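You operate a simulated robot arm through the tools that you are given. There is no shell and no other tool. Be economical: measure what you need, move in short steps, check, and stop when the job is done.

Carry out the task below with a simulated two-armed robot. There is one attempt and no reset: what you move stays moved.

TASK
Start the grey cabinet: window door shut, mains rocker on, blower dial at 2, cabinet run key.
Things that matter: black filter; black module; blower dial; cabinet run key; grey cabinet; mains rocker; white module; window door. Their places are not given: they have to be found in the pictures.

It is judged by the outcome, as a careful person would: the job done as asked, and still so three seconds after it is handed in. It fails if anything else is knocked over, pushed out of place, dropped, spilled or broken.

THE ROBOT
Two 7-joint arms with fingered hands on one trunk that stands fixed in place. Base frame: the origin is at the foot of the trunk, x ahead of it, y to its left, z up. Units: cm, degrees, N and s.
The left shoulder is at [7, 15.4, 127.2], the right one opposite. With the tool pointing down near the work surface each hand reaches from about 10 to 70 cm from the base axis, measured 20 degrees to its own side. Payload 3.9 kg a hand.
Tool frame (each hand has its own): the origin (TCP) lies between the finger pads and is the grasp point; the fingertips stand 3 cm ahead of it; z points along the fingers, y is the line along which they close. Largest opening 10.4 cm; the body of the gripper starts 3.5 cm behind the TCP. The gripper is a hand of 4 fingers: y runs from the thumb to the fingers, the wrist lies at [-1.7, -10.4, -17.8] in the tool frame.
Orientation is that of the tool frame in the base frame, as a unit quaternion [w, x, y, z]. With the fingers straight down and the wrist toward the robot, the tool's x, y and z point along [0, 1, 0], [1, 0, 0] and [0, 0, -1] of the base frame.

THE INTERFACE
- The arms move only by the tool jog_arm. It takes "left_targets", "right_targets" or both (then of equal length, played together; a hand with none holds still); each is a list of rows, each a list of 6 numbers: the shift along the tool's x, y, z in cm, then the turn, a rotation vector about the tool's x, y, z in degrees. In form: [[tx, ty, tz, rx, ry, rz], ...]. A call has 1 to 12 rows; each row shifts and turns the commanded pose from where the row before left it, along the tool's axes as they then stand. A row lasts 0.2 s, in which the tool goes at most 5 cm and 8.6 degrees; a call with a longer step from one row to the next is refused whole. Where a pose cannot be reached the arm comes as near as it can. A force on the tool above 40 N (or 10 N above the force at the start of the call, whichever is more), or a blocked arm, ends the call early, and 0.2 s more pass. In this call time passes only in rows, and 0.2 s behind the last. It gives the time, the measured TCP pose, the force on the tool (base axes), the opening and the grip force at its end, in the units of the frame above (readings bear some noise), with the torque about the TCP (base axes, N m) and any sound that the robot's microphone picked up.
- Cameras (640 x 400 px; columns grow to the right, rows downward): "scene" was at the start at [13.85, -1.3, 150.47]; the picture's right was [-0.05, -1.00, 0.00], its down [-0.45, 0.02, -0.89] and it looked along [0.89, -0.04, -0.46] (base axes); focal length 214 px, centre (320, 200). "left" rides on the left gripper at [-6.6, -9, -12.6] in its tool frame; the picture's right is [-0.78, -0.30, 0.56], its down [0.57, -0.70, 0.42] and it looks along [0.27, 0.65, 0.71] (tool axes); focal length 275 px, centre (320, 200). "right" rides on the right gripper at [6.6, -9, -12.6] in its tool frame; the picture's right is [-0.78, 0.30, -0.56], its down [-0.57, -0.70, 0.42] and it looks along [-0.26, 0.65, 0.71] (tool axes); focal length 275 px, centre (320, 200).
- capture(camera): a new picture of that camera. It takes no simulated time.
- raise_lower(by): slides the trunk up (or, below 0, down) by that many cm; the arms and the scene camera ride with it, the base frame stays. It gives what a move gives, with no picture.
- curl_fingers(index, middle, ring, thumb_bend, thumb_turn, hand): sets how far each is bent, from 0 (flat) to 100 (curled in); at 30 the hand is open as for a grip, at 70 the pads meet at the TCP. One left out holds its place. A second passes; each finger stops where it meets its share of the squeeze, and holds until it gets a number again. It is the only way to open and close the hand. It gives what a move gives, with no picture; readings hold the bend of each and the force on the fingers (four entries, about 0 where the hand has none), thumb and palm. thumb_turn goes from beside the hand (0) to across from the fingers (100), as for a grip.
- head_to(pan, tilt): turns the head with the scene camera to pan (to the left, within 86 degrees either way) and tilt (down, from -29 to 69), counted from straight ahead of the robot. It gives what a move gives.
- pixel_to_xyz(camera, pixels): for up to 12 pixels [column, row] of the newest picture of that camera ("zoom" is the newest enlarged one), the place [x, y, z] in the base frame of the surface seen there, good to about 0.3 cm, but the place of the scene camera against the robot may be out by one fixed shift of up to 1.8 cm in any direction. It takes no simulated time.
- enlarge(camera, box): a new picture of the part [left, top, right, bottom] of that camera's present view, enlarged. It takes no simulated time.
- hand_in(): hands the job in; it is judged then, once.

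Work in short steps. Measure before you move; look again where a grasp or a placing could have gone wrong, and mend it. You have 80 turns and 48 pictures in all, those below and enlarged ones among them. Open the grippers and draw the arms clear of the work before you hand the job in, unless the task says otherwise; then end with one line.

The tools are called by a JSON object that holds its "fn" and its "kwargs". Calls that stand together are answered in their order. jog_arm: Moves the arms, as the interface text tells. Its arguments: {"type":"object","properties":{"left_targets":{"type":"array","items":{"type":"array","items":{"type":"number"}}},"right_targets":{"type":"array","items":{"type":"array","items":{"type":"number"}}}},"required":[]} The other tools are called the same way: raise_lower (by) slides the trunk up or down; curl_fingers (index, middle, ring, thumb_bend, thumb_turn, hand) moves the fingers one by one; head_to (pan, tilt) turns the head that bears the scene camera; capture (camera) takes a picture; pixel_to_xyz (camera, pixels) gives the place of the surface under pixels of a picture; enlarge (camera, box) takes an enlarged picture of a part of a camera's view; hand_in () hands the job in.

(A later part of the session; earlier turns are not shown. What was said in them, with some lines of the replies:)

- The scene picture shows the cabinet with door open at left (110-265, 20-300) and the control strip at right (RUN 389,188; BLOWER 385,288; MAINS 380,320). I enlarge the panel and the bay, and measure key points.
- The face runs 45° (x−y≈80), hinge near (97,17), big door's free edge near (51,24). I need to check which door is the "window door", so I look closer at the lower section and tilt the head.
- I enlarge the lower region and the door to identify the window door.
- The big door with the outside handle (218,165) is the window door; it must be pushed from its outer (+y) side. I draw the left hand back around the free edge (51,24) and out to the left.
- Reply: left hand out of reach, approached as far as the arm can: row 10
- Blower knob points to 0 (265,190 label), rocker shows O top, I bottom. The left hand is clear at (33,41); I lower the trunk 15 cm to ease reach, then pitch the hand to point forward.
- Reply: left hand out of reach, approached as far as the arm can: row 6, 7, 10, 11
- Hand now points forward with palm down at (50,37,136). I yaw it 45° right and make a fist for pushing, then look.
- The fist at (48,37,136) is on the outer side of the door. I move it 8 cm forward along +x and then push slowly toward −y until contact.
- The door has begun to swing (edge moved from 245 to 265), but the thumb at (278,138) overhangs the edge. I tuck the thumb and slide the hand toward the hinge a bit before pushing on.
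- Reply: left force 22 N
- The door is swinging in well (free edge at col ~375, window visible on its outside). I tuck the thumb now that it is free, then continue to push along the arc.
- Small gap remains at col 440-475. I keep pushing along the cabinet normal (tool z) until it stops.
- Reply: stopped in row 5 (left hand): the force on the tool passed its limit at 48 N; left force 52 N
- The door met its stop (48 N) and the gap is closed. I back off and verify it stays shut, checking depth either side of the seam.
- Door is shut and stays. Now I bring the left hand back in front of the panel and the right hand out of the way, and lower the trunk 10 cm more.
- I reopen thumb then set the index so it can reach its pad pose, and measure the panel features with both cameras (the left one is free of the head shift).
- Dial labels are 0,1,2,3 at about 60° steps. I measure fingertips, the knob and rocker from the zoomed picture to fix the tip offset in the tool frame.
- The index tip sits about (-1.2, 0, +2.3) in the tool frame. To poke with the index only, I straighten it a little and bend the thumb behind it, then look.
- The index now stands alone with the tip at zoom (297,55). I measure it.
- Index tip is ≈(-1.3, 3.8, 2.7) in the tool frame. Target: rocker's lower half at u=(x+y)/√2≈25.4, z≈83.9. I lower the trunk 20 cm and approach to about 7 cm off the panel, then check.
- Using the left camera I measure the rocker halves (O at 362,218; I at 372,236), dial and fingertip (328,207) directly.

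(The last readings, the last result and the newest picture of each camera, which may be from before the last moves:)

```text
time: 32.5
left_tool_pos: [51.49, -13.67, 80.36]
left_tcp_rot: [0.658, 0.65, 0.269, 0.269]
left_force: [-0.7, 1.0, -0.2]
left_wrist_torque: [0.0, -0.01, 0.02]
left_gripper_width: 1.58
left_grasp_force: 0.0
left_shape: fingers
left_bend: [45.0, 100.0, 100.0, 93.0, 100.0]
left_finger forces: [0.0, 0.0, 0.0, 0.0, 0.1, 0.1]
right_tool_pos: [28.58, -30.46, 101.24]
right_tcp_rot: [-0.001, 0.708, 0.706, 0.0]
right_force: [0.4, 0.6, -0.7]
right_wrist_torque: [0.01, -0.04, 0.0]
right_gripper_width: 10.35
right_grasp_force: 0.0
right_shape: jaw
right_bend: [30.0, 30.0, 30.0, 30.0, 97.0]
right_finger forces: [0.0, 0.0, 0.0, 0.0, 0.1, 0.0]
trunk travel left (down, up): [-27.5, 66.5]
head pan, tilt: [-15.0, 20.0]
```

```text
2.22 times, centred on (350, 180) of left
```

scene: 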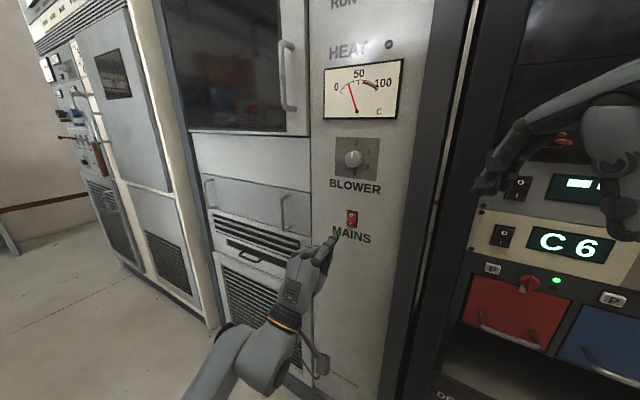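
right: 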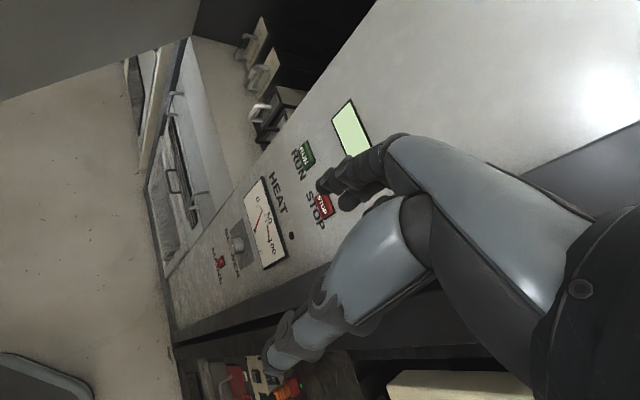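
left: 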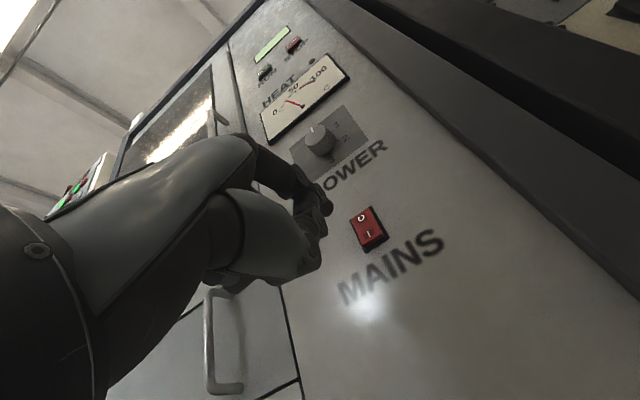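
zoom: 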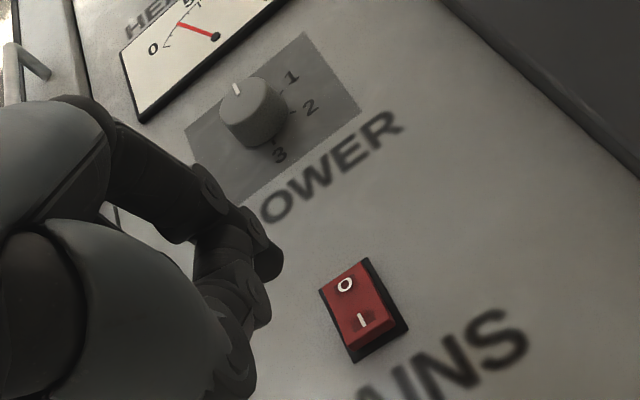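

The fingertip (u≈25.4, z≈83.8) lines up with the "I" half (u≈25.2, z≈84.2), about 7 cm away. I push straight along tool z in small steps.

{"fn": "jog_arm", "kwargs": {"left_targets": [[-0.1, 0, 2.5, 0, 0, 0], [0, 0, 2.5, 0, 0, 0], [0, 0, 1, 0, 0, 0], [0, 0, 0.5, 0, 0, 0], [0, 0, 0.5, 0, 0, 0], [0, 0, 0.5, 0, 0, 0], [0, 0, 0.5, 0, 0, 0]]}}

{"fn": "enlarge", "kwargs": {"camera": "left", "box": [270, 90, 430, 270]}}

```text
time: 33.8
left_tool_pos: [56.04, -18.48, 80.79]
left_tcp_rot: [0.666, 0.646, 0.263, 0.266]
left_force: [-26.8, 30.3, -12.4]
left_wrist_torque: [-0.9, -0.99, -0.4]
left_gripper_width: 1.49
left_grasp_force: 21.0
left_shape: fingers
left_bend: [46.0, 100.0, 100.0, 93.0, 99.0]
left_finger forces: [41.7, 0.0, 0.0, 0.0, 0.1, 0.0]
right_tool_pos: [28.41, -30.09, 101.41]
right_tcp_rot: [0.001, 0.709, 0.706, -0.001]
right_force: [0.6, 0.1, -0.5]
right_wrist_torque: [-0.02, -0.01, 0.0]
right_gripper_width: 10.4
right_grasp_force: 0.0
right_shape: jaw
right_bend: [30.0, 30.0, 30.0, 30.0, 97.0]
right_finger forces: [0.1, 0.0, 0.0, 0.0, 0.0, 0.0]
trunk travel left (down, up): [-27.5, 66.5]
head pan, tilt: [-15.0, 20.0]
stopped in row 6 (left hand): the force on the tool passed its limit at 48 N (the readings are from after the stop); the commanded pose is now the measured one
```

```text
2.22 times, centred on (350, 180) of left
```

zoom: 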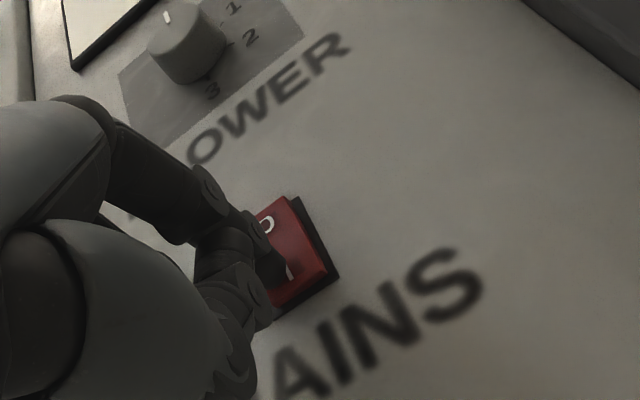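

Force reached 48 N with the finger on the rocker. I back off and look at the rocker state.

{"fn": "jog_arm", "kwargs": {"left_targets": [[0, 0, -2, 0, 0, 0], [0, 0, -3, 0, 0, 0], [0, 0, -2, 0, 0, 0]]}}

{"fn": "enlarge", "kwargs": {"camera": "left", "box": [300, 130, 420, 270]}}

```text
time: 34.6
left_tool_pos: [51.56, -13.89, 80.29]
left_tcp_rot: [0.661, 0.651, 0.264, 0.264]
left_force: [0.5, -1.0, 0.1]
left_wrist_torque: [0.0, 0.0, 0.01]
left_gripper_width: 1.62
left_grasp_force: 0.0
left_shape: fingers
left_bend: [44.0, 100.0, 100.0, 93.0, 99.0]
left_finger forces: [0.0, 0.0, 0.1, 0.0, 0.0, 0.0]
right_tool_pos: [28.48, -30.47, 101.22]
right_tcp_rot: [0.001, 0.709, 0.705, 0.0]
right_force: [0.4, 0.4, -0.6]
right_wrist_torque: [0.0, 0.02, 0.0]
right_gripper_width: 10.35
right_grasp_force: 0.1
right_shape: jaw
right_bend: [30.0, 30.0, 30.0, 30.0, 97.0]
right_finger forces: [0.0, 0.0, 0.0, 0.0, 0.0, 0.1]
trunk travel left (down, up): [-27.5, 66.5]
head pan, tilt: [-15.0, 20.0]
```

```text
2.86 times, centred on (360, 200) of left
```

zoom: 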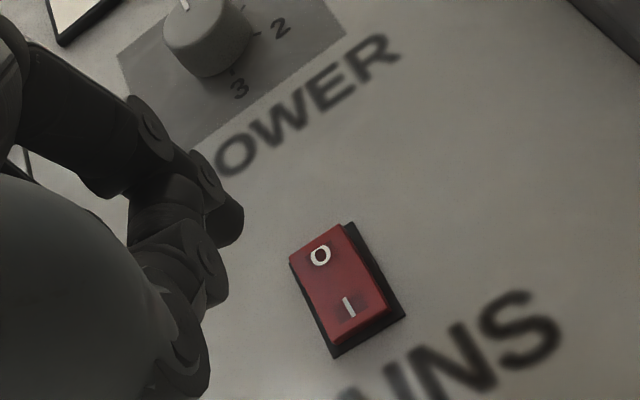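

The rocker seems to have tilted; I verify by depths on its top and bottom ends and a scene zoom.

{"fn": "pixel_to_xyz", "kwargs": {"camera": "zoom", "pixels": [[300, 258], [320, 243], [335, 235], [310, 250], [340, 335], [360, 325], [380, 310], [350, 325], [330, 285], [420, 260]]}}

{"fn": "enlarge", "kwargs": {"camera": "scene", "box": [310, 130, 400, 260]}}

```text
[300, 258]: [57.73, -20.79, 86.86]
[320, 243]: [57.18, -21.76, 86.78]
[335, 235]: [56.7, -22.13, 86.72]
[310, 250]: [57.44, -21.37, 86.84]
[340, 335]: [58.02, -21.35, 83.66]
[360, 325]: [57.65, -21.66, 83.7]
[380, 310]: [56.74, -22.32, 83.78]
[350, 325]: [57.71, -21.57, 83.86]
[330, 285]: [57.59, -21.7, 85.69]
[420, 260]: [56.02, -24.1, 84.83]
```

```text
3.08 times, centred on (355, 195) of scene
```

zoom: 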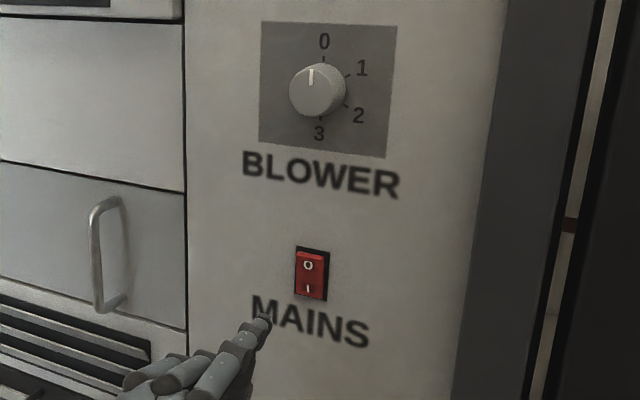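

Rocker top is now raised and bottom in (x−y 78.8 vs 79.3): mains is on. Next the dial (axis u≈25.0, z≈99.4, knob front ≈1.7 cm off panel): I open index/thumb, go up, and pre-roll −60° so that a 120° clockwise turn fits.

{"fn": "curl_fingers", "kwargs": {"hand": "left", "thumb_bend": 48, "index": 48}}

{"fn": "jog_arm", "kwargs": {"left_targets": [[-0.3, 4.6, -0.2, 0, 0, 0], [-0.3, 4.6, -0.1, 0, 0, 0], [-0.2, 4.6, 0, 0, 0, 0], [-0.2, 4.5, 0, 0, 0, -4], [0, 0, 0, 0, 0, -8], [0, 0, 0, 0, 0, -8], [0, 0, 0, 0, 0, -8], [0, 0, 0, 0, 0, -8], [0, 0, 0, 0, 0, -8], [0, 0, 0, 0, 0, -8], [0, 0, 0, 0, 0, -8]]}}

{"fn": "capture", "kwargs": {"camera": "left"}}

{"fn": "enlarge", "kwargs": {"camera": "scene", "box": [260, 100, 420, 240]}}

```text
time: 35.6
left_tool_pos: [51.52, -13.91, 80.55]
left_tcp_rot: [0.661, 0.65, 0.264, 0.265]
left_force: [-0.5, -0.2, -0.5]
left_wrist_torque: [-0.02, -0.02, -0.01]
left_gripper_width: 5.87
left_grasp_force: 0.1
left_shape: fingers
left_bend: [48.0, 100.0, 100.0, 48.0, 97.0]
left_finger forces: [0.1, 0.0, 0.0, 0.0, 0.0, 0.1]
right_tool_pos: [28.63, -30.47, 101.17]
right_tcp_rot: [0.0, 0.709, 0.705, 0.0]
right_force: [0.4, -0.2, 0.3]
right_wrist_torque: [0.02, 0.0, 0.0]
right_gripper_width: 10.4
right_grasp_force: 0.0
right_shape: jaw
right_bend: [30.0, 30.0, 30.0, 30.0, 97.0]
right_finger forces: [0.1, 0.1, 0.0, 0.0, 0.0, 0.0]
trunk travel left (down, up): [-27.5, 66.5]
head pan, tilt: [-15.0, 20.0]
```

```text
time: 37.3
left_tool_pos: [55.57, -8.29, 94.52]
left_tcp_rot: [0.666, 0.601, 0.411, 0.164]
left_force: [0.3, -0.3, 0.5]
left_wrist_torque: [0.0, 0.01, -0.02]
left_gripper_width: 5.89
left_grasp_force: 0.1
left_shape: fingers
left_bend: [48.0, 100.0, 100.0, 48.0, 97.0]
left_finger forces: [0.0, 0.2, 0.0, 0.0, 0.0, 0.1]
left hand out of reach, approached as far as the arm can: row 5, 6, 7, 8
right_tool_pos: [28.57, -30.56, 101.26]
right_tcp_rot: [-0.001, 0.708, 0.706, 0.001]
right_force: [-0.4, -1.2, -0.7]
right_wrist_torque: [0.01, 0.03, 0.06]
right_gripper_width: 10.39
right_grasp_force: 0.0
right_shape: jaw
right_bend: [30.0, 30.0, 30.0, 30.0, 97.0]
right_finger forces: [0.1, 0.1, 0.0, 0.0, 0.0, 0.0]
trunk travel left (down, up): [-27.5, 66.5]
head pan, tilt: [-15.0, 20.0]
stopped in row 8 (left hand): the arm was blocked; the commanded pose is now the measured one
```

```text
18 pictures are left
```

left: 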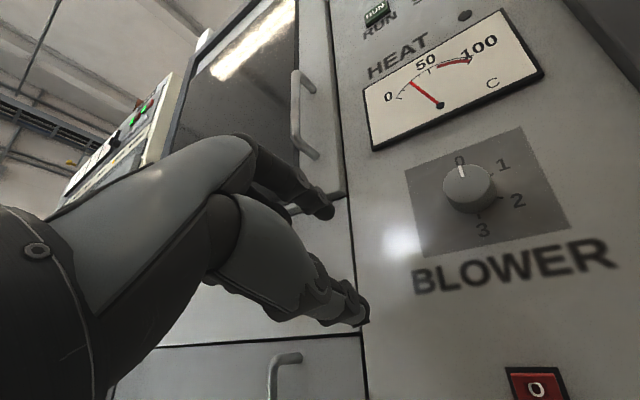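

```text
2.86 times, centred on (340, 170) of scene
```

zoom: 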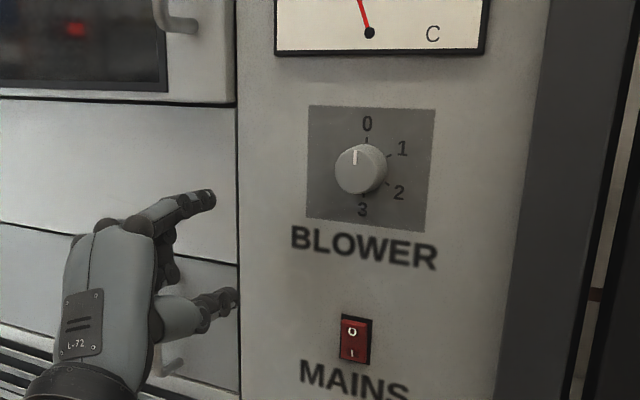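

The arm can't roll that way beyond ~−20° and drifted to (55.6,−8.3,94.5). I restore the orientation, go in front of the dial, and test how far it rolls clockwise in free space.

{"fn": "jog_arm", "kwargs": {"left_targets": [[0, 0, 0, -1.15, -1.35, 6.75], [0, 0, 0, -1.15, -1.35, 6.75], [0, 0, 0, -1.15, -1.35, 6.75], [-2.5, 1.7, 0.2, 0, 0, 0], [-2.5, 1.7, 0.2, 0, 0, 0], [-2.4, 1.7, 0.2, 0, 0, 0]]}}

{"fn": "jog_arm", "kwargs": {"left_targets": [[0, 0, 0, 0, 0, 8], [0, 0, 0, 0, 0, 8], [0, 0, 0, 0, 0, 8], [0, 0, 0, 0, 0, 8], [0, 0, 0, 0, 0, 8], [0, 0, 0, 0, 0, 8], [0, 0, 0, 0, 0, 8], [0, 0, 0, 0, 0, 8]]}}

```text
time: 38.7
left_tool_pos: [50.7, -13.92, 99.73]
left_tcp_rot: [0.66, 0.648, 0.27, 0.268]
left_force: [0.2, -0.6, 0.6]
left_wrist_torque: [-0.03, 0.02, 0.04]
left_gripper_width: 5.9
left_grasp_force: 0.1
left_shape: fingers
left_bend: [48.0, 100.0, 100.0, 48.0, 97.0]
left_finger forces: [0.0, 0.0, 0.0, 0.1, 0.0, 0.0]
right_tool_pos: [28.46, -30.57, 101.14]
right_tcp_rot: [0.0, 0.709, 0.705, 0.002]
right_force: [-0.7, -0.5, -0.2]
right_wrist_torque: [0.03, -0.02, -0.03]
right_gripper_width: 10.35
right_grasp_force: 0.1
right_shape: jaw
right_bend: [30.0, 30.0, 30.0, 30.0, 97.0]
right_finger forces: [0.0, 0.1, 0.0, 0.0, 0.0, 0.0]
trunk travel left (down, up): [-27.5, 66.5]
head pan, tilt: [-15.0, 20.0]
```

```text
time: 40.5
left_tool_pos: [50.61, -13.85, 99.81]
left_tcp_rot: [0.417, 0.693, -0.115, 0.577]
left_force: [0.8, 0.0, 0.2]
left_wrist_torque: [-0.05, 0.02, 0.01]
left_gripper_width: 5.89
left_grasp_force: 0.1
left_shape: fingers
left_bend: [48.0, 100.0, 100.0, 48.0, 97.0]
left_finger forces: [0.0, 0.1, 0.0, 0.0, 0.1, 0.1]
right_tool_pos: [28.52, -30.5, 101.24]
right_tcp_rot: [-0.001, 0.709, 0.705, 0.001]
right_force: [-0.2, -0.4, 0.1]
right_wrist_torque: [-0.01, -0.03, 0.0]
right_gripper_width: 10.36
right_grasp_force: 0.1
right_shape: jaw
right_bend: [30.0, 30.0, 30.0, 30.0, 97.0]
right_finger forces: [0.1, 0.0, 0.1, 0.0, 0.0, 0.1]
trunk travel left (down, up): [-27.5, 66.5]
head pan, tilt: [-15.0, 20.0]
```

+64° is reachable with no drift; I test another 56°.

{"fn": "jog_arm", "kwargs": {"left_targets": [[0, 0, 0, 0, 0, 8], [0, 0, 0, 0, 0, 8], [0, 0, 0, 0, 0, 8], [0, 0, 0, 0, 0, 8], [0, 0, 0, 0, 0, 8], [0, 0, 0, 0, 0, 8], [0, 0, 0, 0, 0, 8]]}}

```text
time: 42.1
left_tool_pos: [50.52, -13.85, 99.69]
left_tcp_rot: [0.096, 0.558, -0.427, 0.705]
left_force: [-0.4, 0.3, -0.7]
left_wrist_torque: [-0.01, 0.02, 0.02]
left_gripper_width: 5.89
left_grasp_force: 0.2
left_shape: fingers
left_bend: [48.0, 100.0, 100.0, 48.0, 97.0]
left_finger forces: [0.0, 0.0, 0.1, 0.1, 0.1, 0.0]
right_tool_pos: [28.42, -30.63, 101.25]
right_tcp_rot: [0.0, 0.709, 0.705, 0.001]
right_force: [-1.0, -0.6, -0.2]
right_wrist_torque: [0.03, -0.02, 0.0]
right_gripper_width: 10.37
right_grasp_force: 0.1
right_shape: jaw
right_bend: [30.0, 30.0, 30.0, 30.0, 97.0]
right_finger forces: [0.0, 0.0, 0.1, 0.0, 0.1, 0.1]
trunk travel left (down, up): [-27.5, 66.5]
head pan, tilt: [-15.0, 20.0]
```

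A full +120° works. I roll back to 0 and look at the fingers against the knob.

{"fn": "jog_arm", "kwargs": {"left_targets": [[0, 0, 0, 0, 0, -8], [0, 0, 0, 0, 0, -8], [0, 0, 0, 0, 0, -8], [0, 0, 0, 0, 0, -8], [0, 0, 0, 0, 0, -8], [0, 0, 0, 0, 0, -8], [0, 0, 0, 0, 0, -8], [0, 0, 0, 0, 0, -8], [0, 0, 0, 0, 0, -8], [0, 0, 0, 0, 0, -8], [0, 0, 0, 0, 0, -8], [0, 0, 0, 0, 0, -8]]}}

{"fn": "jog_arm", "kwargs": {"left_targets": [[0, 0, 0, 0, 0, -8], [0, 0, 0, 0, 0, -8], [0, 0, 0, 0, 0, -8]]}}

{"fn": "capture", "kwargs": {"camera": "left"}}

{"fn": "enlarge", "kwargs": {"camera": "scene", "box": [260, 100, 420, 240]}}

```text
time: 44.7
left_tool_pos: [50.75, -13.82, 99.82]
left_tcp_rot: [0.59, 0.691, 0.13, 0.398]
left_force: [0.1, 0.2, 1.1]
left_wrist_torque: [0.0, -0.02, 0.01]
left_gripper_width: 5.9
left_grasp_force: 0.1
left_shape: fingers
left_bend: [48.0, 100.0, 100.0, 48.0, 97.0]
left_finger forces: [0.0, 0.1, 0.0, 0.0, 0.0, 0.0]
right_tool_pos: [28.56, -30.55, 101.24]
right_tcp_rot: [-0.001, 0.709, 0.705, 0.001]
right_force: [0.3, -0.3, 0.2]
right_wrist_torque: [-0.02, -0.01, 0.02]
right_gripper_width: 10.36
right_grasp_force: 0.1
right_shape: jaw
right_bend: [30.0, 30.0, 30.0, 30.0, 97.0]
right_finger forces: [0.0, 0.0, 0.1, 0.1, 0.0, 0.0]
trunk travel left (down, up): [-27.5, 66.5]
head pan, tilt: [-15.0, 20.0]
```

```text
time: 45.5
left_tool_pos: [50.69, -13.9, 99.78]
left_tcp_rot: [0.659, 0.648, 0.271, 0.267]
left_force: [0.6, 0.0, 0.1]
left_wrist_torque: [0.02, 0.02, 0.01]
left_gripper_width: 5.93
left_grasp_force: 0.2
left_shape: fingers
left_bend: [48.0, 100.0, 100.0, 48.0, 97.0]
left_finger forces: [0.0, 0.0, 0.0, 0.0, 0.0, 0.0]
right_tool_pos: [28.55, -30.51, 101.15]
right_tcp_rot: [-0.002, 0.709, 0.705, 0.0]
right_force: [0.7, -0.5, -0.3]
right_wrist_torque: [0.05, 0.0, 0.0]
right_gripper_width: 10.35
right_grasp_force: 0.1
right_shape: jaw
right_bend: [30.0, 30.0, 30.0, 30.0, 97.0]
right_finger forces: [0.1, 0.0, 0.0, 0.0, 0.1, 0.1]
trunk travel left (down, up): [-27.5, 66.5]
head pan, tilt: [-15.0, 20.0]
```

```text
16 pictures are left
```

left: 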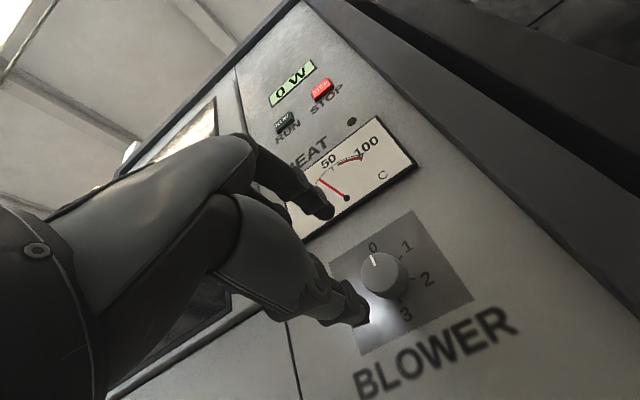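

```text
2.86 times, centred on (340, 170) of scene
```

zoom: 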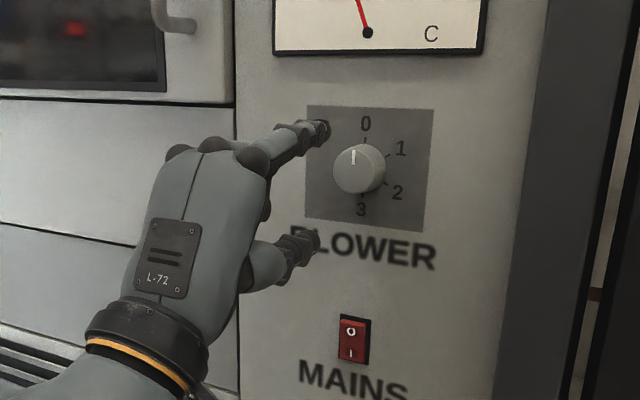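

Display shows "0 W" and STOP is lit, so mains is on. I measure fingertips and knob in both pictures.

{"fn": "pixel_to_xyz", "kwargs": {"camera": "left", "pixels": [[328, 214], [330, 208], [362, 320], [366, 312], [378, 270], [366, 268], [392, 268], [378, 256], [380, 290], [373, 247], [407, 246], [427, 279]]}}

{"fn": "pixel_to_xyz", "kwargs": {"camera": "zoom", "pixels": [[324, 128], [316, 238], [354, 168], [338, 172], [370, 172], [354, 150], [354, 188], [366, 125], [361, 210]]}}

```text
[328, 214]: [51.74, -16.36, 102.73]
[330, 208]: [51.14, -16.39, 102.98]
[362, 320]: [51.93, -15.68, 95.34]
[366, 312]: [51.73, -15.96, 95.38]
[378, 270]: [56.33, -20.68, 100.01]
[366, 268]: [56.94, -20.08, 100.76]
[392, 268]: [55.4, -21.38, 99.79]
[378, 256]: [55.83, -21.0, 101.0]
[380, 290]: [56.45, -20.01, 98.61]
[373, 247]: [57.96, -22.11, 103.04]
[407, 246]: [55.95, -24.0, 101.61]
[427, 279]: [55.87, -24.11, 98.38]
```

```text
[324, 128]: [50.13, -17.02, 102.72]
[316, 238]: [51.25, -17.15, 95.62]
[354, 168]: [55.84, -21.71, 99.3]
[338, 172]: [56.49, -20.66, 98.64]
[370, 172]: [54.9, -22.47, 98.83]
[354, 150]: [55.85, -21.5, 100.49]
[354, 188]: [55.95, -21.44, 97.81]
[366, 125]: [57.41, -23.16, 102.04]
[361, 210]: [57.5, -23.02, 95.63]
```

Fingers straddle the knob (index u≈24.9, z≈103; thumb u≈25.3, z≈95.6; knob u≈25.1, z≈99.7). I advance 7.2 cm, slightly up, then close index and thumb.

{"fn": "jog_arm", "kwargs": {"left_targets": [[0, 0.3, 2.5, 0, 0, 0], [0, 0, 2.5, 0, 0, 0], [0, 0, 1.2, 0, 0, 0], [0, 0, 0.6, 0, 0, 0], [0, 0, 0.4, 0, 0, 0]]}}

{"fn": "curl_fingers", "kwargs": {"hand": "left", "thumb_bend": 72, "index": 72}}

{"fn": "capture", "kwargs": {"camera": "left"}}

```text
time: 46.7
left_tool_pos: [55.87, -18.87, 100.26]
left_tcp_rot: [0.66, 0.648, 0.27, 0.268]
left_force: [0.2, 0.4, -0.5]
left_wrist_torque: [0.0, 0.02, -0.03]
left_gripper_width: 5.9
left_grasp_force: 0.0
left_shape: fingers
left_bend: [48.0, 100.0, 100.0, 48.0, 97.0]
left_finger forces: [0.0, 0.0, 0.1, 0.1, 0.1, 0.0]
right_tool_pos: [28.59, -30.56, 101.1]
right_tcp_rot: [0.0, 0.709, 0.705, 0.001]
right_force: [0.0, -0.9, 0.4]
right_wrist_torque: [0.02, 0.03, 0.01]
right_gripper_width: 10.39
right_grasp_force: 0.1
right_shape: jaw
right_bend: [30.0, 30.0, 30.0, 30.0, 97.0]
right_finger forces: [0.1, 0.0, 0.0, 0.1, 0.1, 0.0]
trunk travel left (down, up): [-27.5, 66.5]
head pan, tilt: [-15.0, 20.0]
```

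```text
time: 47.7
left_tool_pos: [55.87, -19.0, 100.11]
left_tcp_rot: [0.659, 0.649, 0.27, 0.268]
left_force: [-0.4, 0.3, -2.8]
left_wrist_torque: [0.06, 0.02, -0.03]
left_gripper_width: 2.99
left_grasp_force: 10.8
left_shape: fingers
left_bend: [60.0, 100.0, 100.0, 61.0, 99.0]
left_finger forces: [9.0, 0.1, 0.0, 0.0, 11.3, 0.0]
right_tool_pos: [28.57, -30.43, 101.14]
right_tcp_rot: [-0.001, 0.709, 0.705, 0.0]
right_force: [0.0, -0.8, 0.2]
right_wrist_torque: [-0.01, -0.01, -0.01]
right_gripper_width: 10.37
right_grasp_force: 0.1
right_shape: jaw
right_bend: [30.0, 30.0, 30.0, 30.0, 97.0]
right_finger forces: [0.0, 0.0, 0.0, 0.0, 0.1, 0.1]
trunk travel left (down, up): [-27.5, 66.5]
head pan, tilt: [-15.0, 20.0]
```

```text
14 pictures are left
```

left: 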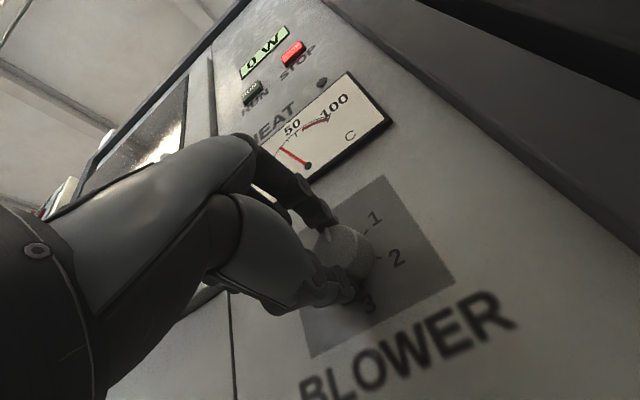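

The knob is gripped (opening 3.0 cm, ~10 N). I turn 60° clockwise about the knob axis and check.

{"fn": "jog_arm", "kwargs": {"left_targets": [[-0.05, 0.13, 0, 0, 0, 8], [-0.05, 0.13, 0, 0, 0, 8], [-0.05, 0.13, 0, 0, 0, 8], [-0.05, 0.13, 0, 0, 0, 8], [-0.05, 0.13, 0, 0, 0, 8], [-0.05, 0.13, 0, 0, 0, 8], [-0.05, 0.13, 0, 0, 0, 8], [-0.05, 0.06, 0, 0, 0, 4]]}}

{"fn": "enlarge", "kwargs": {"camera": "scene", "box": [300, 110, 400, 210]}}

```text
time: 49.5
left_tool_pos: [55.35, -19.38, 100.83]
left_tcp_rot: [0.436, 0.696, -0.09, 0.563]
left_force: [4.2, -1.9, 1.8]
left_wrist_torque: [-0.03, -0.07, 0.01]
left_gripper_width: 2.95
left_grasp_force: 9.0
left_shape: fingers
left_bend: [60.0, 100.0, 100.0, 62.0, 100.0]
left_finger forces: [9.7, 0.1, 0.0, 0.1, 9.8, 0.0]
right_tool_pos: [28.56, -30.52, 101.13]
right_tcp_rot: [-0.001, 0.709, 0.705, 0.001]
right_force: [-0.8, -0.8, -0.6]
right_wrist_torque: [-0.05, 0.01, 0.02]
right_gripper_width: 10.33
right_grasp_force: 0.1
right_shape: jaw
right_bend: [30.0, 30.0, 30.0, 30.0, 97.0]
right_finger forces: [0.0, 0.0, 0.1, 0.0, 0.0, 0.1]
trunk travel left (down, up): [-27.5, 66.5]
head pan, tilt: [-15.0, 20.0]
```

```text
4.00 times, centred on (350, 160) of scene
```

zoom: 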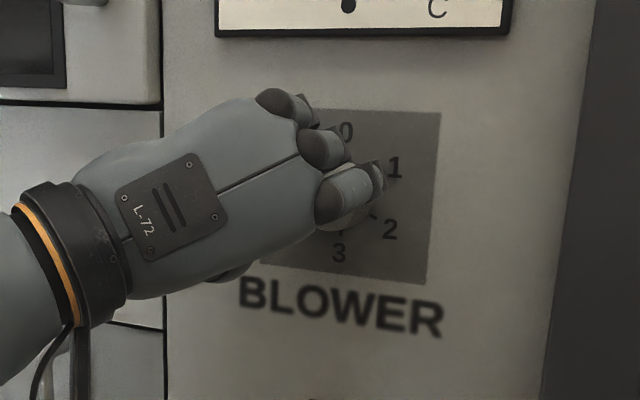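

Grip held (9 N). Pointer is hidden; I go on another 60°, then check with the left camera.

{"fn": "jog_arm", "kwargs": {"left_targets": [[-0.05, 0.13, 0, 0, 0, 8], [-0.05, 0.13, 0, 0, 0, 8], [-0.05, 0.13, 0, 0, 0, 8], [-0.05, 0.13, 0, 0, 0, 8], [-0.05, 0.13, 0, 0, 0, 8], [-0.05, 0.13, 0, 0, 0, 8], [-0.05, 0.13, 0, 0, 0, 8], [-0.05, 0.06, 0, 0, 0, 4]]}}

{"fn": "enlarge", "kwargs": {"camera": "left", "box": [240, 100, 500, 340]}}

```text
time: 51.3
left_tool_pos: [54.69, -20.09, 100.63]
left_tcp_rot: [0.097, 0.557, -0.427, 0.705]
left_force: [5.1, -2.8, 4.2]
left_wrist_torque: [-0.07, -0.09, 0.02]
left_gripper_width: 2.91
left_grasp_force: 10.2
left_shape: fingers
left_bend: [61.0, 100.0, 100.0, 61.0, 100.0]
left_finger forces: [8.0, 0.0, 0.0, 0.0, 11.8, 0.0]
right_tool_pos: [28.58, -30.61, 101.14]
right_tcp_rot: [0.001, 0.709, 0.705, 0.001]
right_force: [0.8, 0.5, 0.3]
right_wrist_torque: [0.01, 0.01, 0.02]
right_gripper_width: 10.37
right_grasp_force: 0.1
right_shape: jaw
right_bend: [30.0, 30.0, 30.0, 30.0, 97.0]
right_finger forces: [0.0, 0.1, 0.1, 0.0, 0.1, 0.0]
trunk travel left (down, up): [-27.5, 66.5]
head pan, tilt: [-15.0, 20.0]
```

```text
1.67 times, centred on (370, 220) of left
```

zoom: 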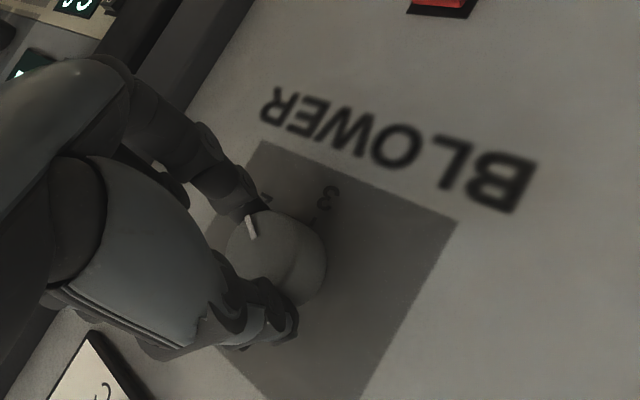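

The pointer has turned with the hand and points near "2". I release and back off to check.

{"fn": "curl_fingers", "kwargs": {"hand": "left", "thumb_bend": 48, "index": 48}}

{"fn": "jog_arm", "kwargs": {"left_targets": [[0, 0, -2, 0, 0, 0], [0, 0, -4, 0, 0, 0], [0, 0, -4, 0, 0, 0]]}}

{"fn": "capture", "kwargs": {"camera": "left"}}

```text
time: 52.3
left_tool_pos: [54.55, -20.14, 100.62]
left_tcp_rot: [0.097, 0.558, -0.426, 0.706]
left_force: [-0.5, -0.6, 0.4]
left_wrist_torque: [0.0, 0.02, 0.0]
left_gripper_width: 5.84
left_grasp_force: 0.0
left_shape: fingers
left_bend: [48.0, 100.0, 100.0, 48.0, 97.0]
left_finger forces: [0.0, 0.0, 0.0, 0.0, 0.0, 0.1]
right_tool_pos: [28.65, -30.42, 101.09]
right_tcp_rot: [-0.001, 0.709, 0.705, 0.001]
right_force: [0.0, -0.1, 0.2]
right_wrist_torque: [-0.01, -0.02, -0.01]
right_gripper_width: 10.37
right_grasp_force: 0.1
right_shape: jaw
right_bend: [30.0, 30.0, 30.0, 30.0, 97.0]
right_finger forces: [0.0, 0.0, 0.0, 0.1, 0.0, 0.0]
trunk travel left (down, up): [-27.5, 66.5]
head pan, tilt: [-15.0, 20.0]
```

```text
time: 53.1
left_tool_pos: [47.39, -12.84, 100.47]
left_tcp_rot: [0.099, 0.558, -0.425, 0.706]
left_force: [-0.2, -0.6, 0.6]
left_wrist_torque: [-0.03, 0.01, 0.0]
left_gripper_width: 5.87
left_grasp_force: 0.1
left_shape: fingers
left_bend: [48.0, 100.0, 100.0, 48.0, 97.0]
left_finger forces: [0.1, 0.1, 0.0, 0.0, 0.0, 0.0]
right_tool_pos: [28.49, -30.4, 101.24]
right_tcp_rot: [0.001, 0.709, 0.705, 0.001]
right_force: [0.5, 0.3, -0.3]
right_wrist_torque: [-0.04, 0.0, 0.01]
right_gripper_width: 10.39
right_grasp_force: 0.0
right_shape: jaw
right_bend: [30.0, 30.0, 30.0, 30.0, 97.0]
right_finger forces: [0.0, 0.0, 0.0, 0.1, 0.0, 0.0]
trunk travel left (down, up): [-27.5, 66.5]
head pan, tilt: [-15.0, 20.0]
```

```text
11 pictures are left
```

left: 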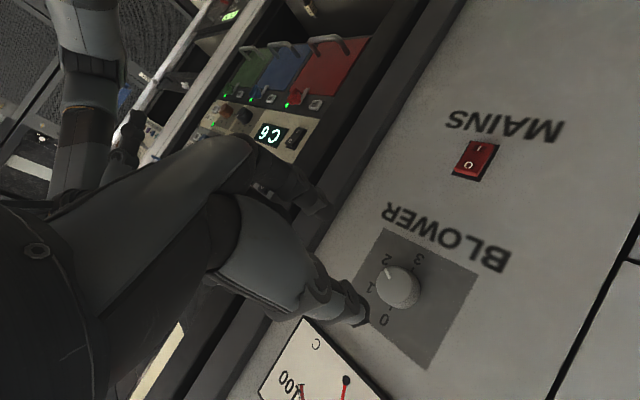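

The pointer aims at 2. I roll back, re-form the poking index, raise the trunk 20 cm and line up with RUN (u≈29.3, z≈131).

{"fn": "jog_arm", "kwargs": {"left_targets": [[0, 0, 0, 0, 0, -8], [0, 0, 0, 0, 0, -8], [0, 0, 0, 0, 0, -8], [0, 0, 0, 0, 0, -8], [0, 0, 0, 0, 0, -8], [0, 0, 0, 0, 0, -8], [0, 0, 0, 0, 0, -8], [0, 0, 0, 0, 0, -8], [0, 0, 0, 0, 0, -8], [0, 0, 0, 0, 0, -8], [0, 0, 0, 0, 0, -8], [0, 0, 0, 0, 0, -8]]}}

{"fn": "raise_lower", "kwargs": {"by": 20}}

{"fn": "jog_arm", "kwargs": {"left_targets": [[0, 0, 0, 0, 0, -8], [0, 0, 0, 0, 0, -8], [0, 0, 0, 0, 0, -8], [2, 2.2, 0, 0, 0, 0], [2, 2.2, 0, 0, 0, 0], [2.2, 2.3, 0, 0, 0, 0]]}}

{"fn": "curl_fingers", "kwargs": {"hand": "left", "thumb_bend": 100, "index": 45}}

{"fn": "capture", "kwargs": {"camera": "left"}}

```text
time: 55.7
left_tool_pos: [47.76, -12.91, 100.29]
left_tcp_rot: [0.589, 0.69, 0.131, 0.399]
left_force: [0.7, -0.4, -0.7]
left_wrist_torque: [0.0, 0.01, -0.01]
left_gripper_width: 5.85
left_grasp_force: 0.0
left_shape: fingers
left_bend: [48.0, 100.0, 100.0, 48.0, 97.0]
left_finger forces: [0.0, 0.1, 0.1, 0.0, 0.0, 0.0]
right_tool_pos: [28.5, -30.54, 101.14]
right_tcp_rot: [-0.001, 0.709, 0.705, 0.0]
right_force: [0.6, -0.2, -0.1]
right_wrist_torque: [-0.02, 0.03, 0.0]
right_gripper_width: 10.38
right_grasp_force: 0.2
right_shape: jaw
right_bend: [30.0, 30.0, 30.0, 30.0, 97.0]
right_finger forces: [0.0, 0.0, 0.1, 0.0, 0.0, 0.0]
trunk travel left (down, up): [-27.5, 66.5]
head pan, tilt: [-15.0, 20.0]
```

```text
time: 57.8
left_tool_pos: [47.7, -13.04, 120.39]
left_tcp_rot: [0.589, 0.69, 0.13, 0.4]
left_force: [0.2, 0.7, -0.4]
left_wrist_torque: [0.03, -0.04, 0.01]
left_gripper_width: 5.86
left_grasp_force: 0.1
left_shape: fingers
left_bend: [48.0, 100.0, 100.0, 48.0, 97.0]
left_finger forces: [0.1, 0.1, 0.0, 0.0, 0.1, 0.1]
right_tool_pos: [28.55, -30.51, 121.23]
right_tcp_rot: [-0.001, 0.709, 0.705, 0.001]
right_force: [0.0, -0.1, -0.4]
right_wrist_torque: [0.02, 0.03, 0.0]
right_gripper_width: 10.39
right_grasp_force: 0.0
right_shape: jaw
right_bend: [30.0, 30.0, 30.0, 30.0, 97.0]
right_finger forces: [0.1, 0.0, 0.0, 0.1, 0.0, 0.0]
trunk travel left (down, up): [-47.5, 46.5]
head pan, tilt: [-15.0, 20.0]
```

```text
time: 59.2
left_tool_pos: [51.83, -8.37, 127.16]
left_tcp_rot: [0.659, 0.648, 0.272, 0.269]
left_force: [-0.2, -0.1, 0.7]
left_wrist_torque: [-0.01, -0.03, 0.01]
left_gripper_width: 5.84
left_grasp_force: 0.0
left_shape: fingers
left_bend: [48.0, 100.0, 100.0, 48.0, 97.0]
left_finger forces: [0.0, 0.0, 0.1, 0.0, 0.1, 0.0]
right_tool_pos: [28.63, -30.38, 121.34]
right_tcp_rot: [0.0, 0.709, 0.705, 0.0]
right_force: [1.1, 0.3, 1.1]
right_wrist_torque: [-0.01, 0.02, 0.0]
right_gripper_width: 10.39
right_grasp_force: 0.0
right_shape: jaw
right_bend: [30.0, 30.0, 30.0, 30.0, 97.0]
right_finger forces: [0.2, 0.0, 0.0, 0.0, 0.0, 0.0]
trunk travel left (down, up): [-47.5, 46.5]
head pan, tilt: [-15.0, 20.0]
```

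```text
time: 60.2
left_tool_pos: [51.92, -8.58, 127.26]
left_tcp_rot: [0.659, 0.649, 0.271, 0.268]
left_force: [0.3, -0.6, 0.0]
left_wrist_torque: [0.01, 0.02, 0.0]
left_gripper_width: 1.82
left_grasp_force: 0.2
left_shape: fingers
left_bend: [41.0, 100.0, 100.0, 94.0, 100.0]
left_finger forces: [0.0, 0.0, 0.1, 0.0, 0.0, 0.0]
right_tool_pos: [28.54, -30.43, 121.2]
right_tcp_rot: [0.0, 0.708, 0.706, -0.001]
right_force: [0.6, -0.1, -0.1]
right_wrist_torque: [0.01, -0.02, 0.02]
right_gripper_width: 10.36
right_grasp_force: 0.1
right_shape: jaw
right_bend: [30.0, 30.0, 30.0, 30.0, 97.0]
right_finger forces: [0.0, 0.1, 0.1, 0.0, 0.0, 0.1]
trunk travel left (down, up): [-47.5, 46.5]
head pan, tilt: [-15.0, 20.0]
```

```text
10 pictures are left
```

left: 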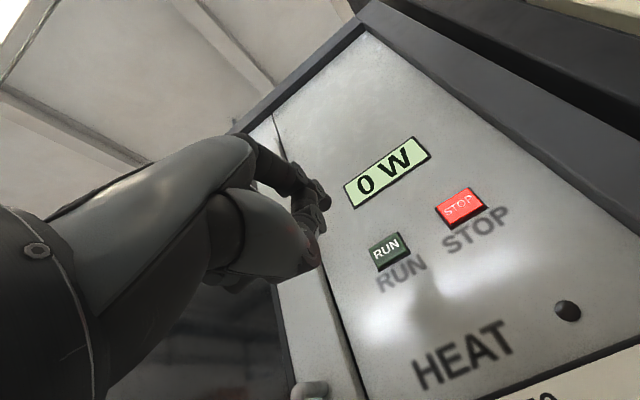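

I measure RUN (386,250) and the fingertip (325,196) with the left camera.

{"fn": "pixel_to_xyz", "kwargs": {"camera": "left", "pixels": [[386, 250], [376, 255], [398, 245], [386, 240], [388, 262], [325, 200], [322, 196], [326, 206]]}}

```text
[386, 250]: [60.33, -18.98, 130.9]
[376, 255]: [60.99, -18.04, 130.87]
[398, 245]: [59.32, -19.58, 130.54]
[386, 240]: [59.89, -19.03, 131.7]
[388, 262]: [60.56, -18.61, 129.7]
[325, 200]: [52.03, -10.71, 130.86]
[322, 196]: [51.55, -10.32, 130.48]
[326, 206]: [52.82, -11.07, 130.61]
```

Tip (u≈29.3, z≈130.9) lines up with RUN (u≈29.3, z≈130.8), ~10.7 cm away. I press straight in.

{"fn": "jog_arm", "kwargs": {"left_targets": [[0, -0.1, 3, 0, 0, 0], [0, 0, 3, 0, 0, 0], [0, 0, 2.5, 0, 0, 0], [0, 0, 1, 0, 0, 0], [0, 0, 0.5, 0, 0, 0], [0, 0, 0.5, 0, 0, 0], [0, 0, 0.5, 0, 0, 0], [0, 0, 0.5, 0, 0, 0]]}}

{"fn": "enlarge", "kwargs": {"camera": "left", "box": [220, 80, 480, 300]}}

```text
time: 62.0
left_tool_pos: [59.62, -16.22, 127.51]
left_tcp_rot: [0.663, 0.645, 0.269, 0.269]
left_force: [-20.2, 18.3, -8.2]
left_wrist_torque: [-0.59, -0.79, -0.4]
left_gripper_width: 1.74
left_grasp_force: 13.5
left_shape: fingers
left_bend: [42.0, 100.0, 100.0, 94.0, 99.0]
left_finger forces: [27.5, 0.1, 0.0, 0.0, 0.1, 0.0]
right_tool_pos: [28.2, -30.02, 121.44]
right_tcp_rot: [0.003, 0.709, 0.706, 0.0]
right_force: [-0.7, 0.5, -0.4]
right_wrist_torque: [0.01, -0.01, -0.04]
right_gripper_width: 10.36
right_grasp_force: 0.1
right_shape: jaw
right_bend: [30.0, 30.0, 30.0, 30.0, 97.0]
right_finger forces: [0.1, 0.0, 0.0, 0.1, 0.0, 0.1]
trunk travel left (down, up): [-47.5, 46.5]
head pan, tilt: [-15.0, 20.0]
heard: click
```

```text
1.82 times, centred on (350, 190) of left
```

zoom: 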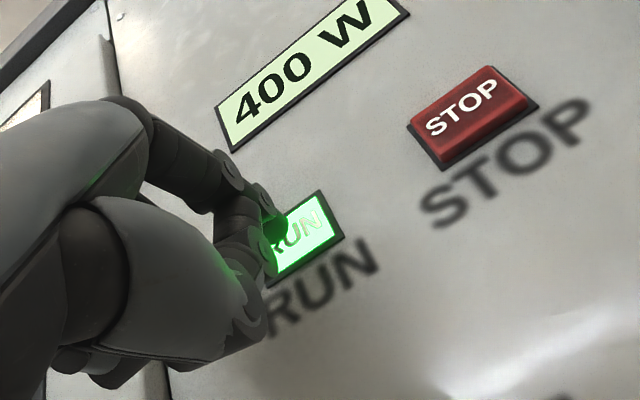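

RUN clicked and is lit green; display reads 400 W. I withdraw the hand and open it, then check everything.

{"fn": "jog_arm", "kwargs": {"left_targets": [[0, 0, -2, 0, 0, 0], [0, 0, -4, 0, 0, 0], [0, 0, -4, 0, 0, 0], [0, 0, -4, 0, 0, 0], [1, 0, -4, 0, 0, 0], [2, 0, -3, 0, 0, 0]]}}

{"fn": "curl_fingers", "kwargs": {"hand": "left", "index": 30, "middle": 30, "ring": 30, "thumb_bend": 30}}

{"fn": "capture", "kwargs": {"camera": "scene"}}

{"fn": "enlarge", "kwargs": {"camera": "scene", "box": [280, 60, 420, 310]}}

```text
time: 63.4
left_tool_pos: [47.33, 0.56, 126.71]
left_tcp_rot: [0.66, 0.648, 0.271, 0.268]
left_force: [0.3, 0.6, 0.5]
left_wrist_torque: [0.06, 0.01, 0.02]
left_gripper_width: 1.92
left_grasp_force: 0.1
left_shape: fingers
left_bend: [40.0, 100.0, 100.0, 94.0, 100.0]
left_finger forces: [0.0, 0.0, 0.1, 0.0, 0.0, 0.1]
right_tool_pos: [28.63, -30.35, 121.19]
right_tcp_rot: [0.0, 0.709, 0.705, 0.001]
right_force: [-0.9, -0.2, 0.9]
right_wrist_torque: [-0.03, 0.03, -0.01]
right_gripper_width: 10.38
right_grasp_force: 0.1
right_shape: jaw
right_bend: [30.0, 30.0, 30.0, 30.0, 97.0]
right_finger forces: [0.0, 0.1, 0.0, 0.0, 0.0, 0.0]
trunk travel left (down, up): [-47.5, 46.5]
head pan, tilt: [-15.0, 20.0]
```

```text
time: 64.4
left_tool_pos: [47.5, 0.44, 126.64]
left_tcp_rot: [0.659, 0.648, 0.27, 0.268]
left_force: [0.0, 0.1, -0.1]
left_wrist_torque: [-0.01, 0.01, 0.04]
left_gripper_width: 10.43
left_grasp_force: 0.0
left_shape: fingers
left_bend: [30.0, 30.0, 30.0, 30.0, 94.0]
left_finger forces: [0.0, 0.0, 0.0, 0.0, 0.0, 0.1]
right_tool_pos: [28.56, -30.53, 121.23]
right_tcp_rot: [0.0, 0.709, 0.705, 0.0]
right_force: [-0.7, -0.8, 0.0]
right_wrist_torque: [-0.03, 0.0, 0.01]
right_gripper_width: 10.36
right_grasp_force: 0.0
right_shape: jaw
right_bend: [30.0, 30.0, 30.0, 30.0, 97.0]
right_finger forces: [0.1, 0.1, 0.0, 0.1, 0.0, 0.0]
trunk travel left (down, up): [-47.5, 46.5]
head pan, tilt: [-15.0, 20.0]
```

```text
8 pictures are left
```

scene: 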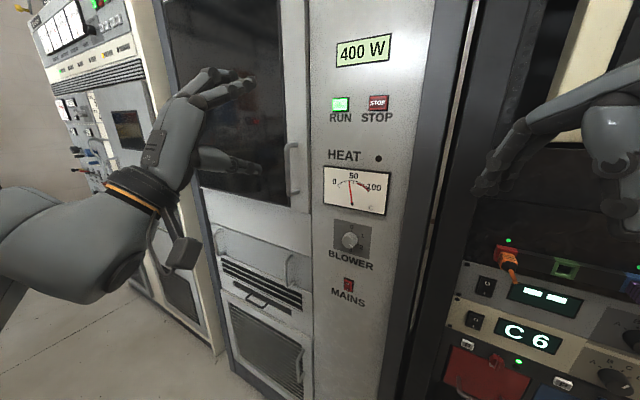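

```text
1.60 times, centred on (350, 185) of scene
```

zoom: 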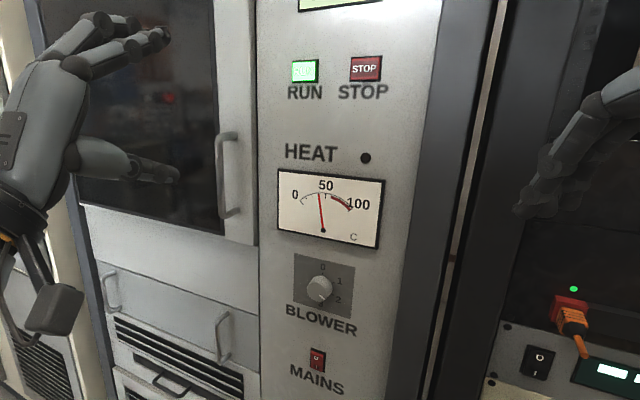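

Door shut, mains on, dial at 2, RUN lit with 400 W showing. I draw the left arm a little further back, then hand in.

{"fn": "jog_arm", "kwargs": {"left_targets": [[0, 0, -3, 0, 0, 0], [0, 0, -3, 0, 0, 0], [0, 0, -3, 0, 0, 0]]}}

{"fn": "enlarge", "kwargs": {"camera": "scene", "box": [310, 20, 410, 300]}}

```text
time: 65.2
left_tool_pos: [40.92, 6.81, 126.49]
left_tcp_rot: [0.66, 0.647, 0.27, 0.268]
left_force: [1.0, -0.2, -0.7]
left_wrist_torque: [-0.04, 0.0, 0.03]
left_gripper_width: 10.44
left_grasp_force: 0.0
left_shape: fingers
left_bend: [30.0, 30.0, 30.0, 30.0, 94.0]
left_finger forces: [0.0, 0.0, 0.1, 0.0, 0.0, 0.0]
right_tool_pos: [28.43, -30.31, 121.34]
right_tcp_rot: [0.002, 0.709, 0.705, 0.0]
right_force: [0.0, 0.2, 0.0]
right_wrist_torque: [0.0, -0.05, -0.02]
right_gripper_width: 10.38
right_grasp_force: 0.1
right_shape: jaw
right_bend: [30.0, 30.0, 30.0, 30.0, 97.0]
right_finger forces: [0.1, 0.1, 0.0, 0.0, 0.0, 0.0]
trunk travel left (down, up): [-47.5, 46.5]
head pan, tilt: [-15.0, 20.0]
```

```text
1.43 times, centred on (360, 160) of scene
```

zoom: 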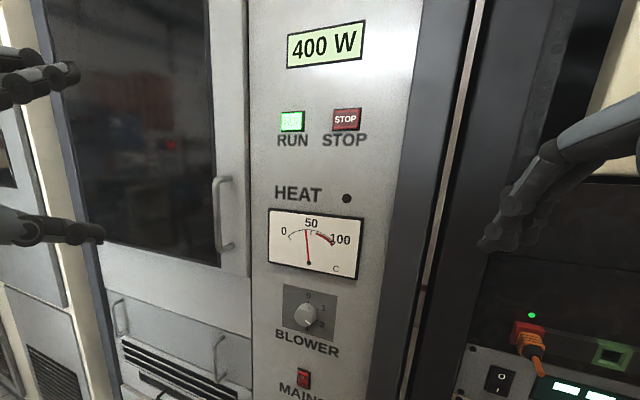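

The cabinet is running steadily, with RUN lit and the arms clear, so I hand in.

{"fn": "hand_in", "kwargs": {}}

```text
The job is handed in.
```

The grey cabinet is running: window door shut, mains rocker on, blower dial at 2, RUN key lit green and 400 W on the display at my last check before handing in.
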